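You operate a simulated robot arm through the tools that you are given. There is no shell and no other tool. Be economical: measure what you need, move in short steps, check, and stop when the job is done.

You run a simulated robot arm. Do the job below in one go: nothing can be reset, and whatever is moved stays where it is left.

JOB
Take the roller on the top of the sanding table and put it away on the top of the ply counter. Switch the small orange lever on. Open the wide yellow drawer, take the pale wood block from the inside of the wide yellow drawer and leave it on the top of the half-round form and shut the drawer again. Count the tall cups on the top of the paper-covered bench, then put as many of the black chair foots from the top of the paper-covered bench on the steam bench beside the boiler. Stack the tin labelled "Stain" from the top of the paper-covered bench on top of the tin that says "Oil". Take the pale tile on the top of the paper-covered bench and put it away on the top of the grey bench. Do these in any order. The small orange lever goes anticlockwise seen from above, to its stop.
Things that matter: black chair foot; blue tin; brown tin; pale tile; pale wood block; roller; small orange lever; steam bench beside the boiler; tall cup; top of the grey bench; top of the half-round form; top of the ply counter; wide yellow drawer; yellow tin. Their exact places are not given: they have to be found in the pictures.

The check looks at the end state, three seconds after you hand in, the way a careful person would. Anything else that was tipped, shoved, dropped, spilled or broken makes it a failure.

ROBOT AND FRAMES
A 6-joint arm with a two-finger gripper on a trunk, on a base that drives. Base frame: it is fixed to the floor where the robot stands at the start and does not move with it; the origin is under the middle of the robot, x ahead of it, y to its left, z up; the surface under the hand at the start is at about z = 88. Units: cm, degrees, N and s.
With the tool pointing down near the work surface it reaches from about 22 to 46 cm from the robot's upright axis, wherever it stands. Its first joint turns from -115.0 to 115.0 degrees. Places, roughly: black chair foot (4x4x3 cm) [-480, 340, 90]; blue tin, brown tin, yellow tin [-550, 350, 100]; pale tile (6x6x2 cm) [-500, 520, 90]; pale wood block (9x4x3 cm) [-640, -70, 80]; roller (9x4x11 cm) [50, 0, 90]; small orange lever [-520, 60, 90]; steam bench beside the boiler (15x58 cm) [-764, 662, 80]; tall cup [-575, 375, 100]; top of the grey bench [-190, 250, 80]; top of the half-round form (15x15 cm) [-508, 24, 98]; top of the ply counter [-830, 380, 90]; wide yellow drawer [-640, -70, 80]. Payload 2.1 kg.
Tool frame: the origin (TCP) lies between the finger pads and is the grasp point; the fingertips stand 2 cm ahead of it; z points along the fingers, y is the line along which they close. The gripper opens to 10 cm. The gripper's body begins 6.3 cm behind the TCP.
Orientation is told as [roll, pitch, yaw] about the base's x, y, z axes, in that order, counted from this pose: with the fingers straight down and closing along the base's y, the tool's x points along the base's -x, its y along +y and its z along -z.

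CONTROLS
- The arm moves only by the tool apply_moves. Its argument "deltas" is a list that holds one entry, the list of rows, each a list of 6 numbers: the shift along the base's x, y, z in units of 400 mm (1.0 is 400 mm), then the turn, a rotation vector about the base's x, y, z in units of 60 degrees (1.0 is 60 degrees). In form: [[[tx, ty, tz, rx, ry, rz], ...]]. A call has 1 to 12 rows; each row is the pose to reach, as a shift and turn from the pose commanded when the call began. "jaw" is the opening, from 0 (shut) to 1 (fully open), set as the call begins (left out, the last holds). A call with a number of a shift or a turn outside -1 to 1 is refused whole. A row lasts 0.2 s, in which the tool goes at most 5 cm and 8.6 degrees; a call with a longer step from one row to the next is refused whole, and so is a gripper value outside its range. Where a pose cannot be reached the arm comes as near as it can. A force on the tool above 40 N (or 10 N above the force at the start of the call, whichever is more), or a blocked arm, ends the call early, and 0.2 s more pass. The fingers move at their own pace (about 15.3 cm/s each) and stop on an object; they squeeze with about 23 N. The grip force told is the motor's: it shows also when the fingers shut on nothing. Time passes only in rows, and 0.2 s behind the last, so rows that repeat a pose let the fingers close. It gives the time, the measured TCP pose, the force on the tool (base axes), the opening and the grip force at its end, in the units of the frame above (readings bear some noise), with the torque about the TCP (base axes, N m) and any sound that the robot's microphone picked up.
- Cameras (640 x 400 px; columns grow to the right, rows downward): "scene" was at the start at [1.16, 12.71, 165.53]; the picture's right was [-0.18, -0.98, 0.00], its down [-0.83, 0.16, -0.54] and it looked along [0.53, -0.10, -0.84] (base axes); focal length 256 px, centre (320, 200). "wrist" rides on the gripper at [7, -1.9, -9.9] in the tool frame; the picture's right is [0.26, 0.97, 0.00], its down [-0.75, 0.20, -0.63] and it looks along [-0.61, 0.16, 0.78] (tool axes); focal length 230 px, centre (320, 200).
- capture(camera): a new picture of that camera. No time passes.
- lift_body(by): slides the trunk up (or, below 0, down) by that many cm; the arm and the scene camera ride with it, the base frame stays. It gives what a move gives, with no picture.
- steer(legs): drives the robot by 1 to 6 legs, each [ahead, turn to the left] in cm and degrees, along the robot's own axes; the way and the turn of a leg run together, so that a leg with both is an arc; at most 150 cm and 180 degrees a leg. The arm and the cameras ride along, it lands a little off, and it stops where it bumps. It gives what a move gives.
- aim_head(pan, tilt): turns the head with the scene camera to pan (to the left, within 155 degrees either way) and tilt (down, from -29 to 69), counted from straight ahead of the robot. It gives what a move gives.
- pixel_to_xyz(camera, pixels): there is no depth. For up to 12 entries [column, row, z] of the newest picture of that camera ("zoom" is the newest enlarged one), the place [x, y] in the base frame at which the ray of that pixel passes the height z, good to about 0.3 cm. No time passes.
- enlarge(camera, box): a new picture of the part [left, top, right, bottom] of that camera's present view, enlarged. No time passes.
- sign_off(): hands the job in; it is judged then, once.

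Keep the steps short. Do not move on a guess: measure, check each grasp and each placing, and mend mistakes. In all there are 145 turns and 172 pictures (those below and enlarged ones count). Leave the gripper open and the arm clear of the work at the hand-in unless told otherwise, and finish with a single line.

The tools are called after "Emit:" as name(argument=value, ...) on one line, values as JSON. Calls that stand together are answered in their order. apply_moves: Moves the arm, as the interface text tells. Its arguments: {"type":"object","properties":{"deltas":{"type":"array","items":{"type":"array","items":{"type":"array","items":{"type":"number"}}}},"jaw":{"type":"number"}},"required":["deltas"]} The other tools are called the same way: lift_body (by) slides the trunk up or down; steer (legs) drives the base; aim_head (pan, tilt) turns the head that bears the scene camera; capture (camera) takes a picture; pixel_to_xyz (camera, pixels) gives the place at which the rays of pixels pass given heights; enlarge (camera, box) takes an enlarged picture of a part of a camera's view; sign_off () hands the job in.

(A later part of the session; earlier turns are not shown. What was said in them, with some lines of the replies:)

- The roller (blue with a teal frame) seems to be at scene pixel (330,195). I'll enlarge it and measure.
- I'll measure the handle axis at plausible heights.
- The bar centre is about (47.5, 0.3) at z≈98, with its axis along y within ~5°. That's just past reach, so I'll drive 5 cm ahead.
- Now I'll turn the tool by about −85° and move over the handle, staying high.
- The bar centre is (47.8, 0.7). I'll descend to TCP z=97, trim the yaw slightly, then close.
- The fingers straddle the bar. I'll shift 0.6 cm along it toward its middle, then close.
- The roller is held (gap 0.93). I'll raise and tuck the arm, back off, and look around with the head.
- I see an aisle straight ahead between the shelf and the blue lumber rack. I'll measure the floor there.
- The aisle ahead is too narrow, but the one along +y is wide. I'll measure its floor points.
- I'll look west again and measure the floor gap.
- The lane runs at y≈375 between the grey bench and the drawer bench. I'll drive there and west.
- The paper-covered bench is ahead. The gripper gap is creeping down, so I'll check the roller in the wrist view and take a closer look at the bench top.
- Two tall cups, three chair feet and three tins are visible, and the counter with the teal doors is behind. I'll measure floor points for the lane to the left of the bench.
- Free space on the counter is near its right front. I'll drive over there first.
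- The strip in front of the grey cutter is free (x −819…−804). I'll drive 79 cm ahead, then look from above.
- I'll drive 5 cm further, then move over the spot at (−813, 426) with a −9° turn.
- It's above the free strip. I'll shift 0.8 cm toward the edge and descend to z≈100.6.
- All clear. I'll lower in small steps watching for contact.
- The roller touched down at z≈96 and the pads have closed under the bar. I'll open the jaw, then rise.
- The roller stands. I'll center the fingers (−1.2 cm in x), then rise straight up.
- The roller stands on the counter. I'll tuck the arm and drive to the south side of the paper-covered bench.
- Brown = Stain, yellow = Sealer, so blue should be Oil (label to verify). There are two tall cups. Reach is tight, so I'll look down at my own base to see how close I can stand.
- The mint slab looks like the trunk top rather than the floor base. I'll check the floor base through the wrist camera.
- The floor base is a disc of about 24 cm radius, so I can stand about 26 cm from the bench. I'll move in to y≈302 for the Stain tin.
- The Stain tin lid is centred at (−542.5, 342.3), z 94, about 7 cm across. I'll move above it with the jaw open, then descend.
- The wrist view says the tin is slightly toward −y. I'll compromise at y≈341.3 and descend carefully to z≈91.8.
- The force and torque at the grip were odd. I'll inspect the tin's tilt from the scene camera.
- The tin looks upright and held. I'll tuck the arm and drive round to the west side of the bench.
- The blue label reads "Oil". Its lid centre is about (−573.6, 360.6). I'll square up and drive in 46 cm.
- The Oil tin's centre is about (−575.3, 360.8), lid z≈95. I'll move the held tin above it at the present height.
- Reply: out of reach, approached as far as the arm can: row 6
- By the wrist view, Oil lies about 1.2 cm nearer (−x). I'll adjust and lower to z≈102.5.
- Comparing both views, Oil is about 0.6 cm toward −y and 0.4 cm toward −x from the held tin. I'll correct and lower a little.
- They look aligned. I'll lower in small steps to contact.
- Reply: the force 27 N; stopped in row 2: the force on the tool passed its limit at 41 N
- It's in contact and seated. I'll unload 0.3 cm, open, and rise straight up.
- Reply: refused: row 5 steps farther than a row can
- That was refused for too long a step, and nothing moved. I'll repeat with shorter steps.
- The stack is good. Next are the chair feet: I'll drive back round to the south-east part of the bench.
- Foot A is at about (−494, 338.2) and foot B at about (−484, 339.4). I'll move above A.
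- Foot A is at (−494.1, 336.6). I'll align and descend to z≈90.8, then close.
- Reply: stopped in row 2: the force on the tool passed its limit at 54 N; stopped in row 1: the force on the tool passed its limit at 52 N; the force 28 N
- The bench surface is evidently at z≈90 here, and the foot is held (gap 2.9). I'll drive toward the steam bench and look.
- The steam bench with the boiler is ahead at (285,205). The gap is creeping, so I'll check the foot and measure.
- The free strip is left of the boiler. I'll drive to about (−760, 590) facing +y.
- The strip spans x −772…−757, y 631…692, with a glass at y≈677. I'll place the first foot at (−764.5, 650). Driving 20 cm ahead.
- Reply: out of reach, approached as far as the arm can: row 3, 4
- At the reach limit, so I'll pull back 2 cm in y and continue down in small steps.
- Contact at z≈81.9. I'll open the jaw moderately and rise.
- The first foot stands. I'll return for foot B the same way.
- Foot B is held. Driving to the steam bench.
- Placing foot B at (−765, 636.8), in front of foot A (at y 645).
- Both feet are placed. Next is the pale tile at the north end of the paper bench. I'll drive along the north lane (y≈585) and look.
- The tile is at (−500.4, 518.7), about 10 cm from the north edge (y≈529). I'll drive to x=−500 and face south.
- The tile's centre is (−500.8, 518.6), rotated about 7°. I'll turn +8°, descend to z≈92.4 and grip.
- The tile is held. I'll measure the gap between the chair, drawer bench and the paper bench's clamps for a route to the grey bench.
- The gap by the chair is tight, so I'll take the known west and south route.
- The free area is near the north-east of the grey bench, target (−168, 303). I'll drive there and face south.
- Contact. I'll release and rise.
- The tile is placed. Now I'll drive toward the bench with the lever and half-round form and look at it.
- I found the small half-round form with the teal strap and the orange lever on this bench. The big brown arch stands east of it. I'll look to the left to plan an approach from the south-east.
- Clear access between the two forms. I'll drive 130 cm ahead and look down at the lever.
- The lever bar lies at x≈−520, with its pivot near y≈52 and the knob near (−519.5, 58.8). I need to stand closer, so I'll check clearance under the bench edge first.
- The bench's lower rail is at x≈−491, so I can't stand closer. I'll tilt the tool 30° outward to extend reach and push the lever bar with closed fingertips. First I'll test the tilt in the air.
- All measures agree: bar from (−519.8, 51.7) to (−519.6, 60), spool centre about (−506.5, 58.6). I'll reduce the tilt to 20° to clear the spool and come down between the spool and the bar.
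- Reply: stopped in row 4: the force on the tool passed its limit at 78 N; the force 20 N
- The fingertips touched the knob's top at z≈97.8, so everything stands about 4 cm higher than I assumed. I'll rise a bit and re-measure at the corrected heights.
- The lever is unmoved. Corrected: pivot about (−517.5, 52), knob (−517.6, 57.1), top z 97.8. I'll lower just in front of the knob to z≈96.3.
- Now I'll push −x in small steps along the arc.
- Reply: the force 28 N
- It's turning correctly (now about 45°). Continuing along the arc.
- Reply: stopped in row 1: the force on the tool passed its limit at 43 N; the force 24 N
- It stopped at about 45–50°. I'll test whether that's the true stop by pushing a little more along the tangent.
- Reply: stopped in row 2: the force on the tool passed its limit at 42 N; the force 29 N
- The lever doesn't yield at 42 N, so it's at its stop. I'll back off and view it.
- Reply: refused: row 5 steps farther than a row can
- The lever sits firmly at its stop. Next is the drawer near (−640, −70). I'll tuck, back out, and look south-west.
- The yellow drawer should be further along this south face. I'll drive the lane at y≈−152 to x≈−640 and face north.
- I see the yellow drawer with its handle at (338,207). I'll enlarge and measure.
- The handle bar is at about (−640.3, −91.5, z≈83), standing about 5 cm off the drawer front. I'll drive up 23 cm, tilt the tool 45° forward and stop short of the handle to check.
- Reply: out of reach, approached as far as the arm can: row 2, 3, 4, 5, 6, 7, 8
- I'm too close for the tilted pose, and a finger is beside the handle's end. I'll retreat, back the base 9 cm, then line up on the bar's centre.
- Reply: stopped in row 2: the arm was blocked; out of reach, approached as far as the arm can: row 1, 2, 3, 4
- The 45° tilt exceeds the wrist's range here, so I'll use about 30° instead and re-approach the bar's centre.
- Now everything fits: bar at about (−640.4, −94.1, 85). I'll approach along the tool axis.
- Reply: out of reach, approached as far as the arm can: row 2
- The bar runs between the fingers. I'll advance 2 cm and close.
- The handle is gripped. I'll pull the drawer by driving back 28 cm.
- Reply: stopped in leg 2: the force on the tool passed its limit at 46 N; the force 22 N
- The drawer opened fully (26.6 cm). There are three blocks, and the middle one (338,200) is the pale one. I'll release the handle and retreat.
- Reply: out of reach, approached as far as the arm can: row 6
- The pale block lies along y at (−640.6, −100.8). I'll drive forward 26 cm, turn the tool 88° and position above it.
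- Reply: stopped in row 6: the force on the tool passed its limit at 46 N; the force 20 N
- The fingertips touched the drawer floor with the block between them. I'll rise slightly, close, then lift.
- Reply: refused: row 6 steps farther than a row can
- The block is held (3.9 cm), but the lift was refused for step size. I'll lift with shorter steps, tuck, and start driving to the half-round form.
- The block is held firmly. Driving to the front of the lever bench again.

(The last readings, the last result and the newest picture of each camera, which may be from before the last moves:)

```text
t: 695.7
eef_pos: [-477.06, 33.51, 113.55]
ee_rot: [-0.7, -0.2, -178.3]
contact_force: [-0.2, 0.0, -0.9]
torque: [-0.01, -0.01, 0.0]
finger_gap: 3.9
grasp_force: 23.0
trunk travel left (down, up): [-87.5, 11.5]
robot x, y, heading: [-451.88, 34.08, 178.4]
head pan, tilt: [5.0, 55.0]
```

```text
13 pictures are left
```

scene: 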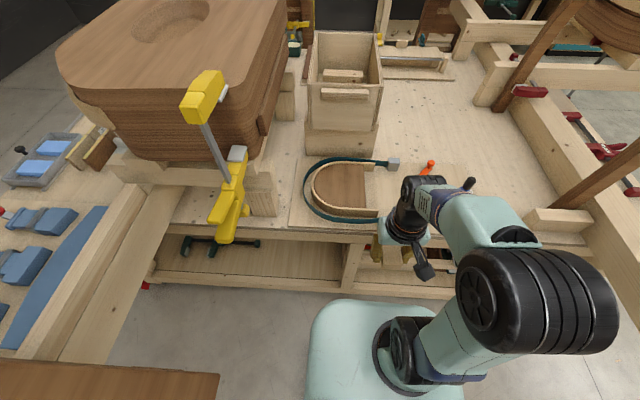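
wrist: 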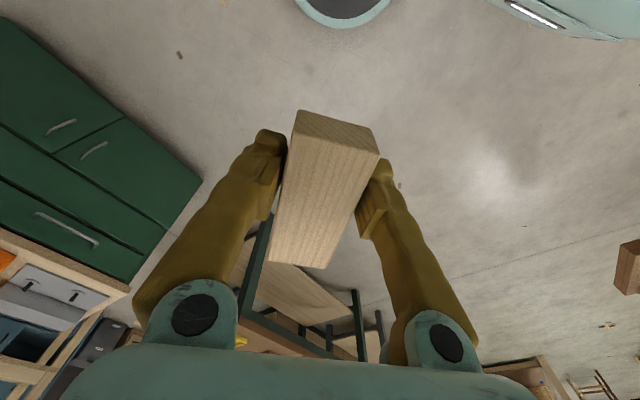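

Emit:
pixel_to_xyz(camera="scene", pixels=[[345, 187, 98], [345, 187, 96], [320, 187, 98], [366, 168, 98], [366, 208, 98]])

Emit:
steer(legs=[[14, 0]])

Emit:
apply_moves(deltas=[[[-0.08, -0.04, 0, 0, 0, 0], [-0.17, -0.09, 0, 0, 0, 0], [-0.25, -0.14, 0, 0, 0, 0], [-0.33, -0.19, 0, 0, 0, 0], [-0.41, -0.225, 0, 0, 0, 0]]])

Emit:
capture(camera="wrist")

Emit:
enlarge(camera="scene", box=[270, 140, 430, 240])

```text
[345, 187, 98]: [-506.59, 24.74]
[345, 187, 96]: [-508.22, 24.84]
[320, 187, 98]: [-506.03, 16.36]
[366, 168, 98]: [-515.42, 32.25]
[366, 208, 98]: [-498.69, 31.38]
```

```text
t: 697.0
eef_pos: [-490.86, 33.89, 113.57]
ee_rot: [-0.8, -0.3, -178.1]
contact_force: [0.4, -0.5, -0.9]
torque: [-0.01, 0.04, 0.0]
finger_gap: 3.89
grasp_force: 22.9
trunk travel left (down, up): [-87.5, 11.5]
robot x, y, heading: [-466.29, 34.61, 178.6]
head pan, tilt: [5.0, 55.0]
```

```text
t: 698.2
eef_pos: [-507.69, 24.66, 113.45]
ee_rot: [-0.8, 0.0, -178.1]
contact_force: [0.0, 0.2, -0.1]
torque: [0.03, -0.01, -0.01]
finger_gap: 3.85
grasp_force: 22.7
trunk travel left (down, up): [-87.5, 11.5]
robot x, y, heading: [-465.96, 34.66, 179.0]
head pan, tilt: [5.0, 55.0]
```

```text
12 pictures are left
```

wrist: 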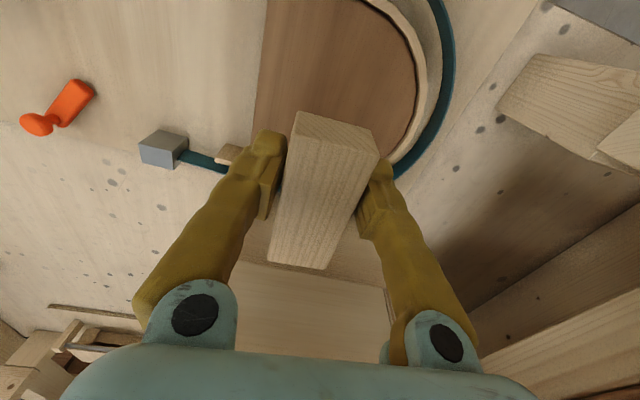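

```text
4.00 times, centred on (350, 190) of scene
```

zoom: 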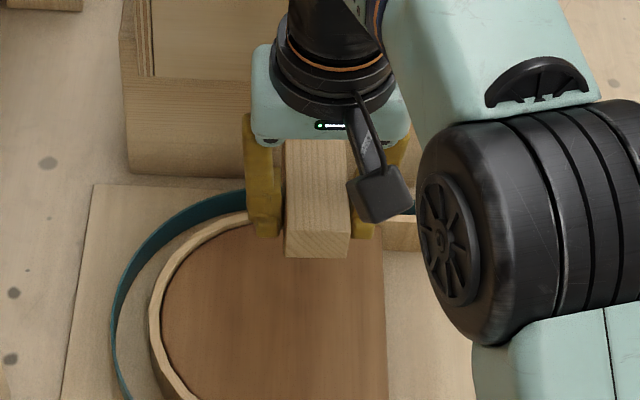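

I'm over the form's centre (−507.7, 24.7). Lowering until contact.

Emit:
apply_moves(deltas=[[[0, 0, -0.1, 0, 0, 0], [0, 0, -0.2, 0, 0, 0], [0, 0, -0.28, 0, 0, 0], [0, 0, -0.31, 0, 0, 0]]])

Emit:
apply_moves(deltas=[[[0, 0, -0.008, 0, 0, 0], [0, 0, -0.016, 0, 0, 0], [0, 0, -0.024, 0, 0, 0], [0, 0, -0.032, 0, 0, 0], [0, 0, -0.04, 0, 0, 0], [0, 0, -0.048, 0, 0, 0], [0, 0, -0.056, 0, 0, 0], [0, 0, -0.064, 0, 0, 0]]])

Emit:
enlarge(camera="scene", box=[270, 140, 430, 240])

```text
t: 699.2
eef_pos: [-507.53, 25.0, 101.22]
ee_rot: [-0.8, -0.2, -178.1]
contact_force: [-0.8, -0.5, -1.3]
torque: [-0.03, -0.03, 0.03]
finger_gap: 3.86
grasp_force: 23.4
trunk travel left (down, up): [-87.5, 11.5]
robot x, y, heading: [-466.14, 34.48, 178.7]
head pan, tilt: [5.0, 55.0]
```

```text
t: 700.9
eef_pos: [-507.52, 24.81, 99.3]
ee_rot: [-0.4, -1.1, -178.1]
contact_force: [5.1, 1.8, 19.6]
torque: [-0.17, -0.46, 0.17]
finger_gap: 3.9
grasp_force: 23.1
trunk travel left (down, up): [-87.5, 11.5]
robot x, y, heading: [-466.12, 34.15, 178.7]
head pan, tilt: [5.0, 55.0]
stopped in row 8: the force on the tool passed its limit at 46 N (the readings are from after the stop); the commanded pose is now the measured one
```

```text
4.00 times, centred on (350, 190) of scene
```

zoom: 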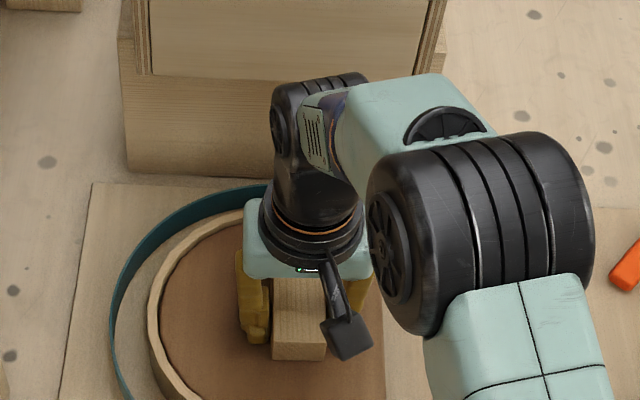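

Contact: the block rests on the form. I'll release, rise, take a picture, and start driving back to the drawer.

Emit:
apply_moves(deltas=[[[0, 0, 0.005, 0, 0, 0], [0, 0, 0.005, 0, 0, 0]]], jaw=0.6)

Emit:
apply_moves(deltas=[[[0, 0, 0.05, 0, 0, 0], [0, 0, 0.15, 0, 0, 0], [0, 0, 0.26, 0, 0, 0], [0, 0, 0.36, 0, 0, 0], [0.1, 0.02, 0.37, 0, 0, 0], [0.2, 0.07, 0.37, 0, 0, 0], [0.3, 0.13, 0.37, 0, 0, 0], [0.4, 0.19, 0.37, 0, 0, 0]]])

Emit:
enlarge(camera="scene", box=[270, 120, 450, 240])

Emit:
steer(legs=[[-139, 0], [0, 91], [110, 0], [0, -53], [132, 0]])

```text
t: 701.5
eef_pos: [-507.58, 24.94, 99.33]
ee_rot: [-0.4, -1.1, -178.1]
contact_force: [1.7, 8.1, 9.0]
torque: [-0.15, -0.12, 0.16]
finger_gap: 5.35
grasp_force: 0.1
trunk travel left (down, up): [-87.5, 11.5]
robot x, y, heading: [-466.09, 34.59, 178.3]
head pan, tilt: [5.0, 55.0]
```

```text
t: 703.3
eef_pos: [-491.67, 32.34, 114.1]
ee_rot: [-0.5, -1.2, -178.2]
contact_force: [-0.1, 0.2, -1.0]
torque: [0.03, 0.04, 0.01]
finger_gap: 6.0
grasp_force: 0.1
trunk travel left (down, up): [-87.5, 11.5]
robot x, y, heading: [-466.05, 34.42, 178.8]
head pan, tilt: [5.0, 55.0]
```

```text
3.33 times, centred on (360, 180) of scene
```

zoom: 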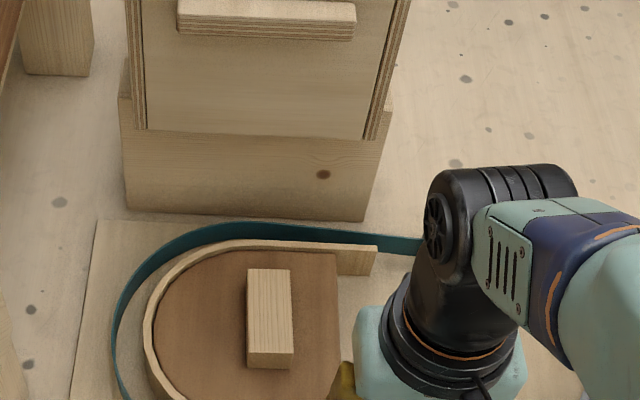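

```text
t: 727.8
eef_pos: [-453.62, -175.93, 114.14]
ee_rot: [-0.5, -0.9, -139.0]
contact_force: [0.0, 0.0, -0.6]
torque: [0.0, 0.0, -0.03]
finger_gap: 6.0
grasp_force: 0.0
trunk travel left (down, up): [-87.5, 11.5]
robot x, y, heading: [-434.86, -157.97, -142.2]
head pan, tilt: [5.0, 55.0]
```

The block is well placed on the form. Continuing to the drawer front.

Emit:
steer(legs=[[0, -37.8], [150, 0], [55, 0], [0, -90]])

Emit:
aim_head(pan=0, tilt=50)

Emit:
capture(camera="scene")

```text
t: 743.6
eef_pos: [-644.64, -132.69, 113.98]
ee_rot: [-0.6, -0.9, 94.0]
contact_force: [-0.4, 0.4, -0.3]
torque: [0.0, 0.01, 0.01]
finger_gap: 5.98
grasp_force: 0.1
trunk travel left (down, up): [-87.5, 11.5]
robot x, y, heading: [-641.47, -158.39, 90.7]
head pan, tilt: [5.0, 55.0]
```

```text
t: 744.3
eef_pos: [-644.77, -132.65, 114.01]
ee_rot: [-0.6, -1.0, 93.8]
contact_force: [-0.4, -0.1, 0.2]
torque: [0.01, 0.0, -0.01]
finger_gap: 6.01
grasp_force: 0.0
trunk travel left (down, up): [-87.5, 11.5]
robot x, y, heading: [-641.87, -158.26, 90.7]
head pan, tilt: [0.0, 50.0]
```

```text
8 pictures are left
```

scene: 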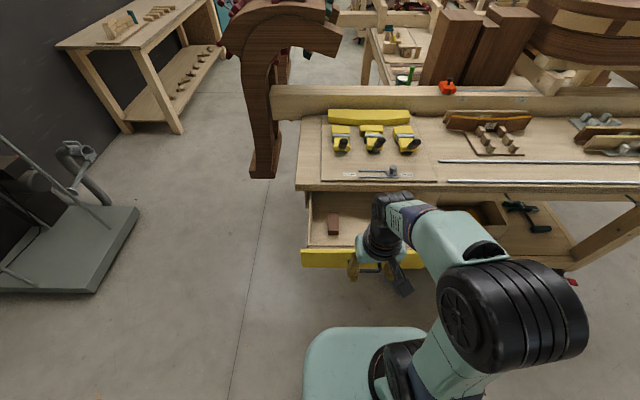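

I'll close the fingers, lower them in front of the handle bar, and push the drawer shut by driving forward.

Emit:
apply_moves(deltas=[[[0.05, 0.05, -0.06, 0, 0, 0], [0.1, 0.1, -0.12, 0, 0, 0], [0.1, 0.12, -0.23, 0, 0, 0], [0.1, 0.12, -0.35, 0, 0, 0], [0.1, 0.12, -0.47, 0, 0, 0], [0.1, 0.12, -0.59, 0, 0, 0], [0.1, 0.12, -0.7, 0, 0, 0], [0.1, 0.12, -0.725, 0, 0, 0]]], jaw=0)

Emit:
capture(camera="scene")

Emit:
steer(legs=[[16, 0]])

Emit:
capture(camera="scene")

```text
t: 746.1
eef_pos: [-640.18, -127.79, 86.83]
ee_rot: [-1.6, -0.4, 88.4]
contact_force: [0.1, 0.9, 0.1]
torque: [-0.09, -0.05, 0.19]
finger_gap: 0.02
grasp_force: 23.4
out of reach, approached as far as the arm can: row 7, 8
trunk travel left (down, up): [-87.5, 11.5]
robot x, y, heading: [-641.7, -158.24, 90.6]
head pan, tilt: [0.0, 50.0]
```

```text
7 pictures are left
```

scene: 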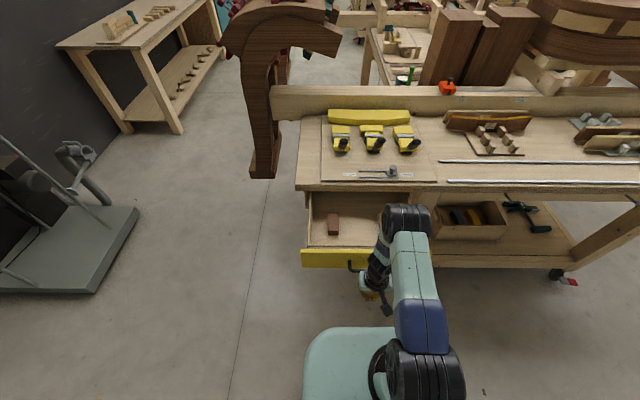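

```text
t: 747.5
eef_pos: [-640.41, -111.86, 86.87]
ee_rot: [-1.5, -0.6, 93.8]
contact_force: [0.6, -0.7, 0.0]
torque: [-0.02, 0.01, 0.0]
finger_gap: 0.01
grasp_force: 22.7
trunk travel left (down, up): [-87.5, 11.5]
robot x, y, heading: [-642.08, -142.04, 90.6]
head pan, tilt: [0.0, 50.0]
```

```text
6 pictures are left
5 turns are left
```

scene: 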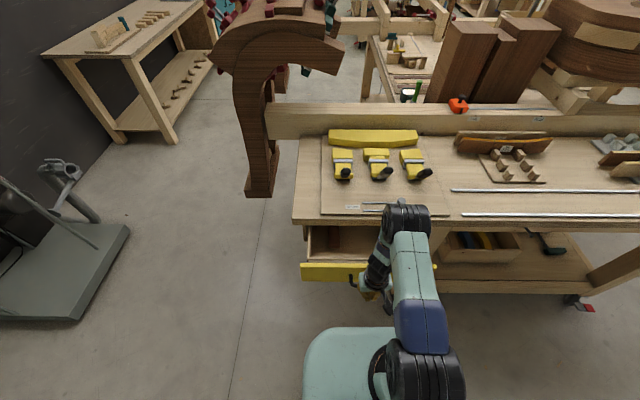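

The drawer is sliding in. I'll push the rest of the way; it stops on force when shut.

Emit:
steer(legs=[[13, 0], [5, 0]])

Emit:
capture(camera="scene")

```text
t: 749.4
eef_pos: [-640.73, -96.82, 86.56]
ee_rot: [-0.5, 1.8, 93.7]
contact_force: [1.2, -14.1, -11.6]
torque: [-0.18, 0.16, -0.13]
finger_gap: 0.02
grasp_force: 22.9
trunk travel left (down, up): [-87.5, 11.5]
robot x, y, heading: [-642.05, -125.68, 90.5]
head pan, tilt: [0.0, 50.0]
stopped in leg 2: the force on the tool passed its limit at 58 N (the readings are from after the stop); the commanded pose is now the measured one
```

```text
5 pictures are left
4 turns are left
```

scene: 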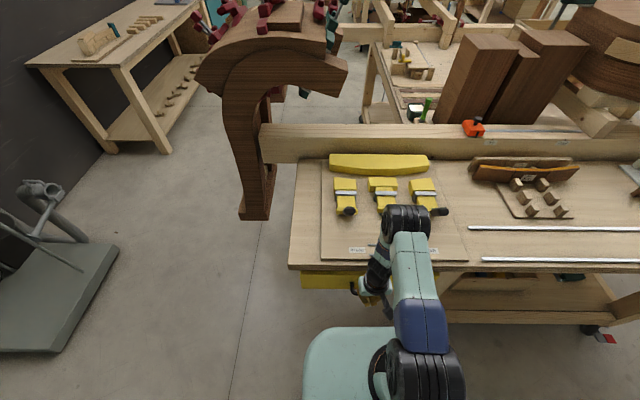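

It stopped hard with the drawer flush under the top. I'll back off, raise and open the gripper, and verify.

Emit:
steer(legs=[[-32, 0]])

Emit:
apply_moves(deltas=[[[0, 0, 0.1, 0, 0, 0], [0, 0, 0.2, 0, 0, 0], [0, 0, 0.32, 0, 0, 0], [0, 0, 0.44, 0, 0, 0], [0, 0, 0.56, 0, 0, 0]]], jaw=0.8)

Emit:
enlarge(camera="scene", box=[270, 120, 470, 260])

Emit:
pixel_to_xyz(camera="zoom", pixels=[[320, 200, 85]])

```text
t: 751.5
eef_pos: [-640.38, -128.35, 86.51]
ee_rot: [-0.9, 1.4, 93.4]
contact_force: [0.6, -0.2, -0.8]
torque: [-0.05, 0.01, 0.05]
finger_gap: 0.0
grasp_force: 23.3
trunk travel left (down, up): [-87.5, 11.5]
robot x, y, heading: [-641.68, -157.37, 90.4]
head pan, tilt: [0.0, 50.0]
```

```text
t: 752.7
eef_pos: [-640.34, -128.57, 108.95]
ee_rot: [-0.8, 1.4, 93.4]
contact_force: [0.5, 0.6, -0.3]
torque: [0.03, -0.02, 0.01]
finger_gap: 8.0
grasp_force: 0.1
out of reach, approached as far as the arm can: row 1
trunk travel left (down, up): [-87.5, 11.5]
robot x, y, heading: [-641.68, -157.51, 90.7]
head pan, tilt: [0.0, 50.0]
```

```text
2.86 times, centred on (370, 190) of scene
```

zoom: 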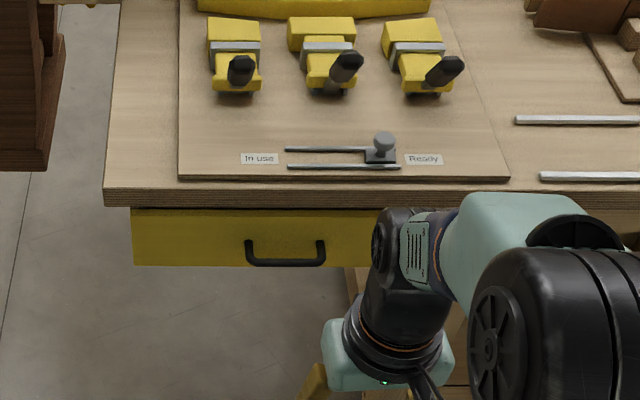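

```text
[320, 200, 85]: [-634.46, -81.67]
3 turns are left
```

Emit:
pixel_to_xyz(camera="zoom", pixels=[[285, 262, 85], [285, 262, 80], [135, 265, 79]])

```text
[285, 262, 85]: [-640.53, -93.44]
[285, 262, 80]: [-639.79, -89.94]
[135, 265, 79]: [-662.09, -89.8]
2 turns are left
```

The handle bar reads (−640.5, −93.4) at z 85, the same as before opening within measuring error, so the drawer is shut. Handing in.

Emit:
sign_off()

```text
The job is handed in.
```

All the tasks are done and handed in: roller on the ply counter, orange lever pushed anticlockwise to its stop, pale block on the half-round form with the drawer shut, two chair feet on the steam bench (two tall cups counted), Stain stacked on Oil, and tile on the grey bench.
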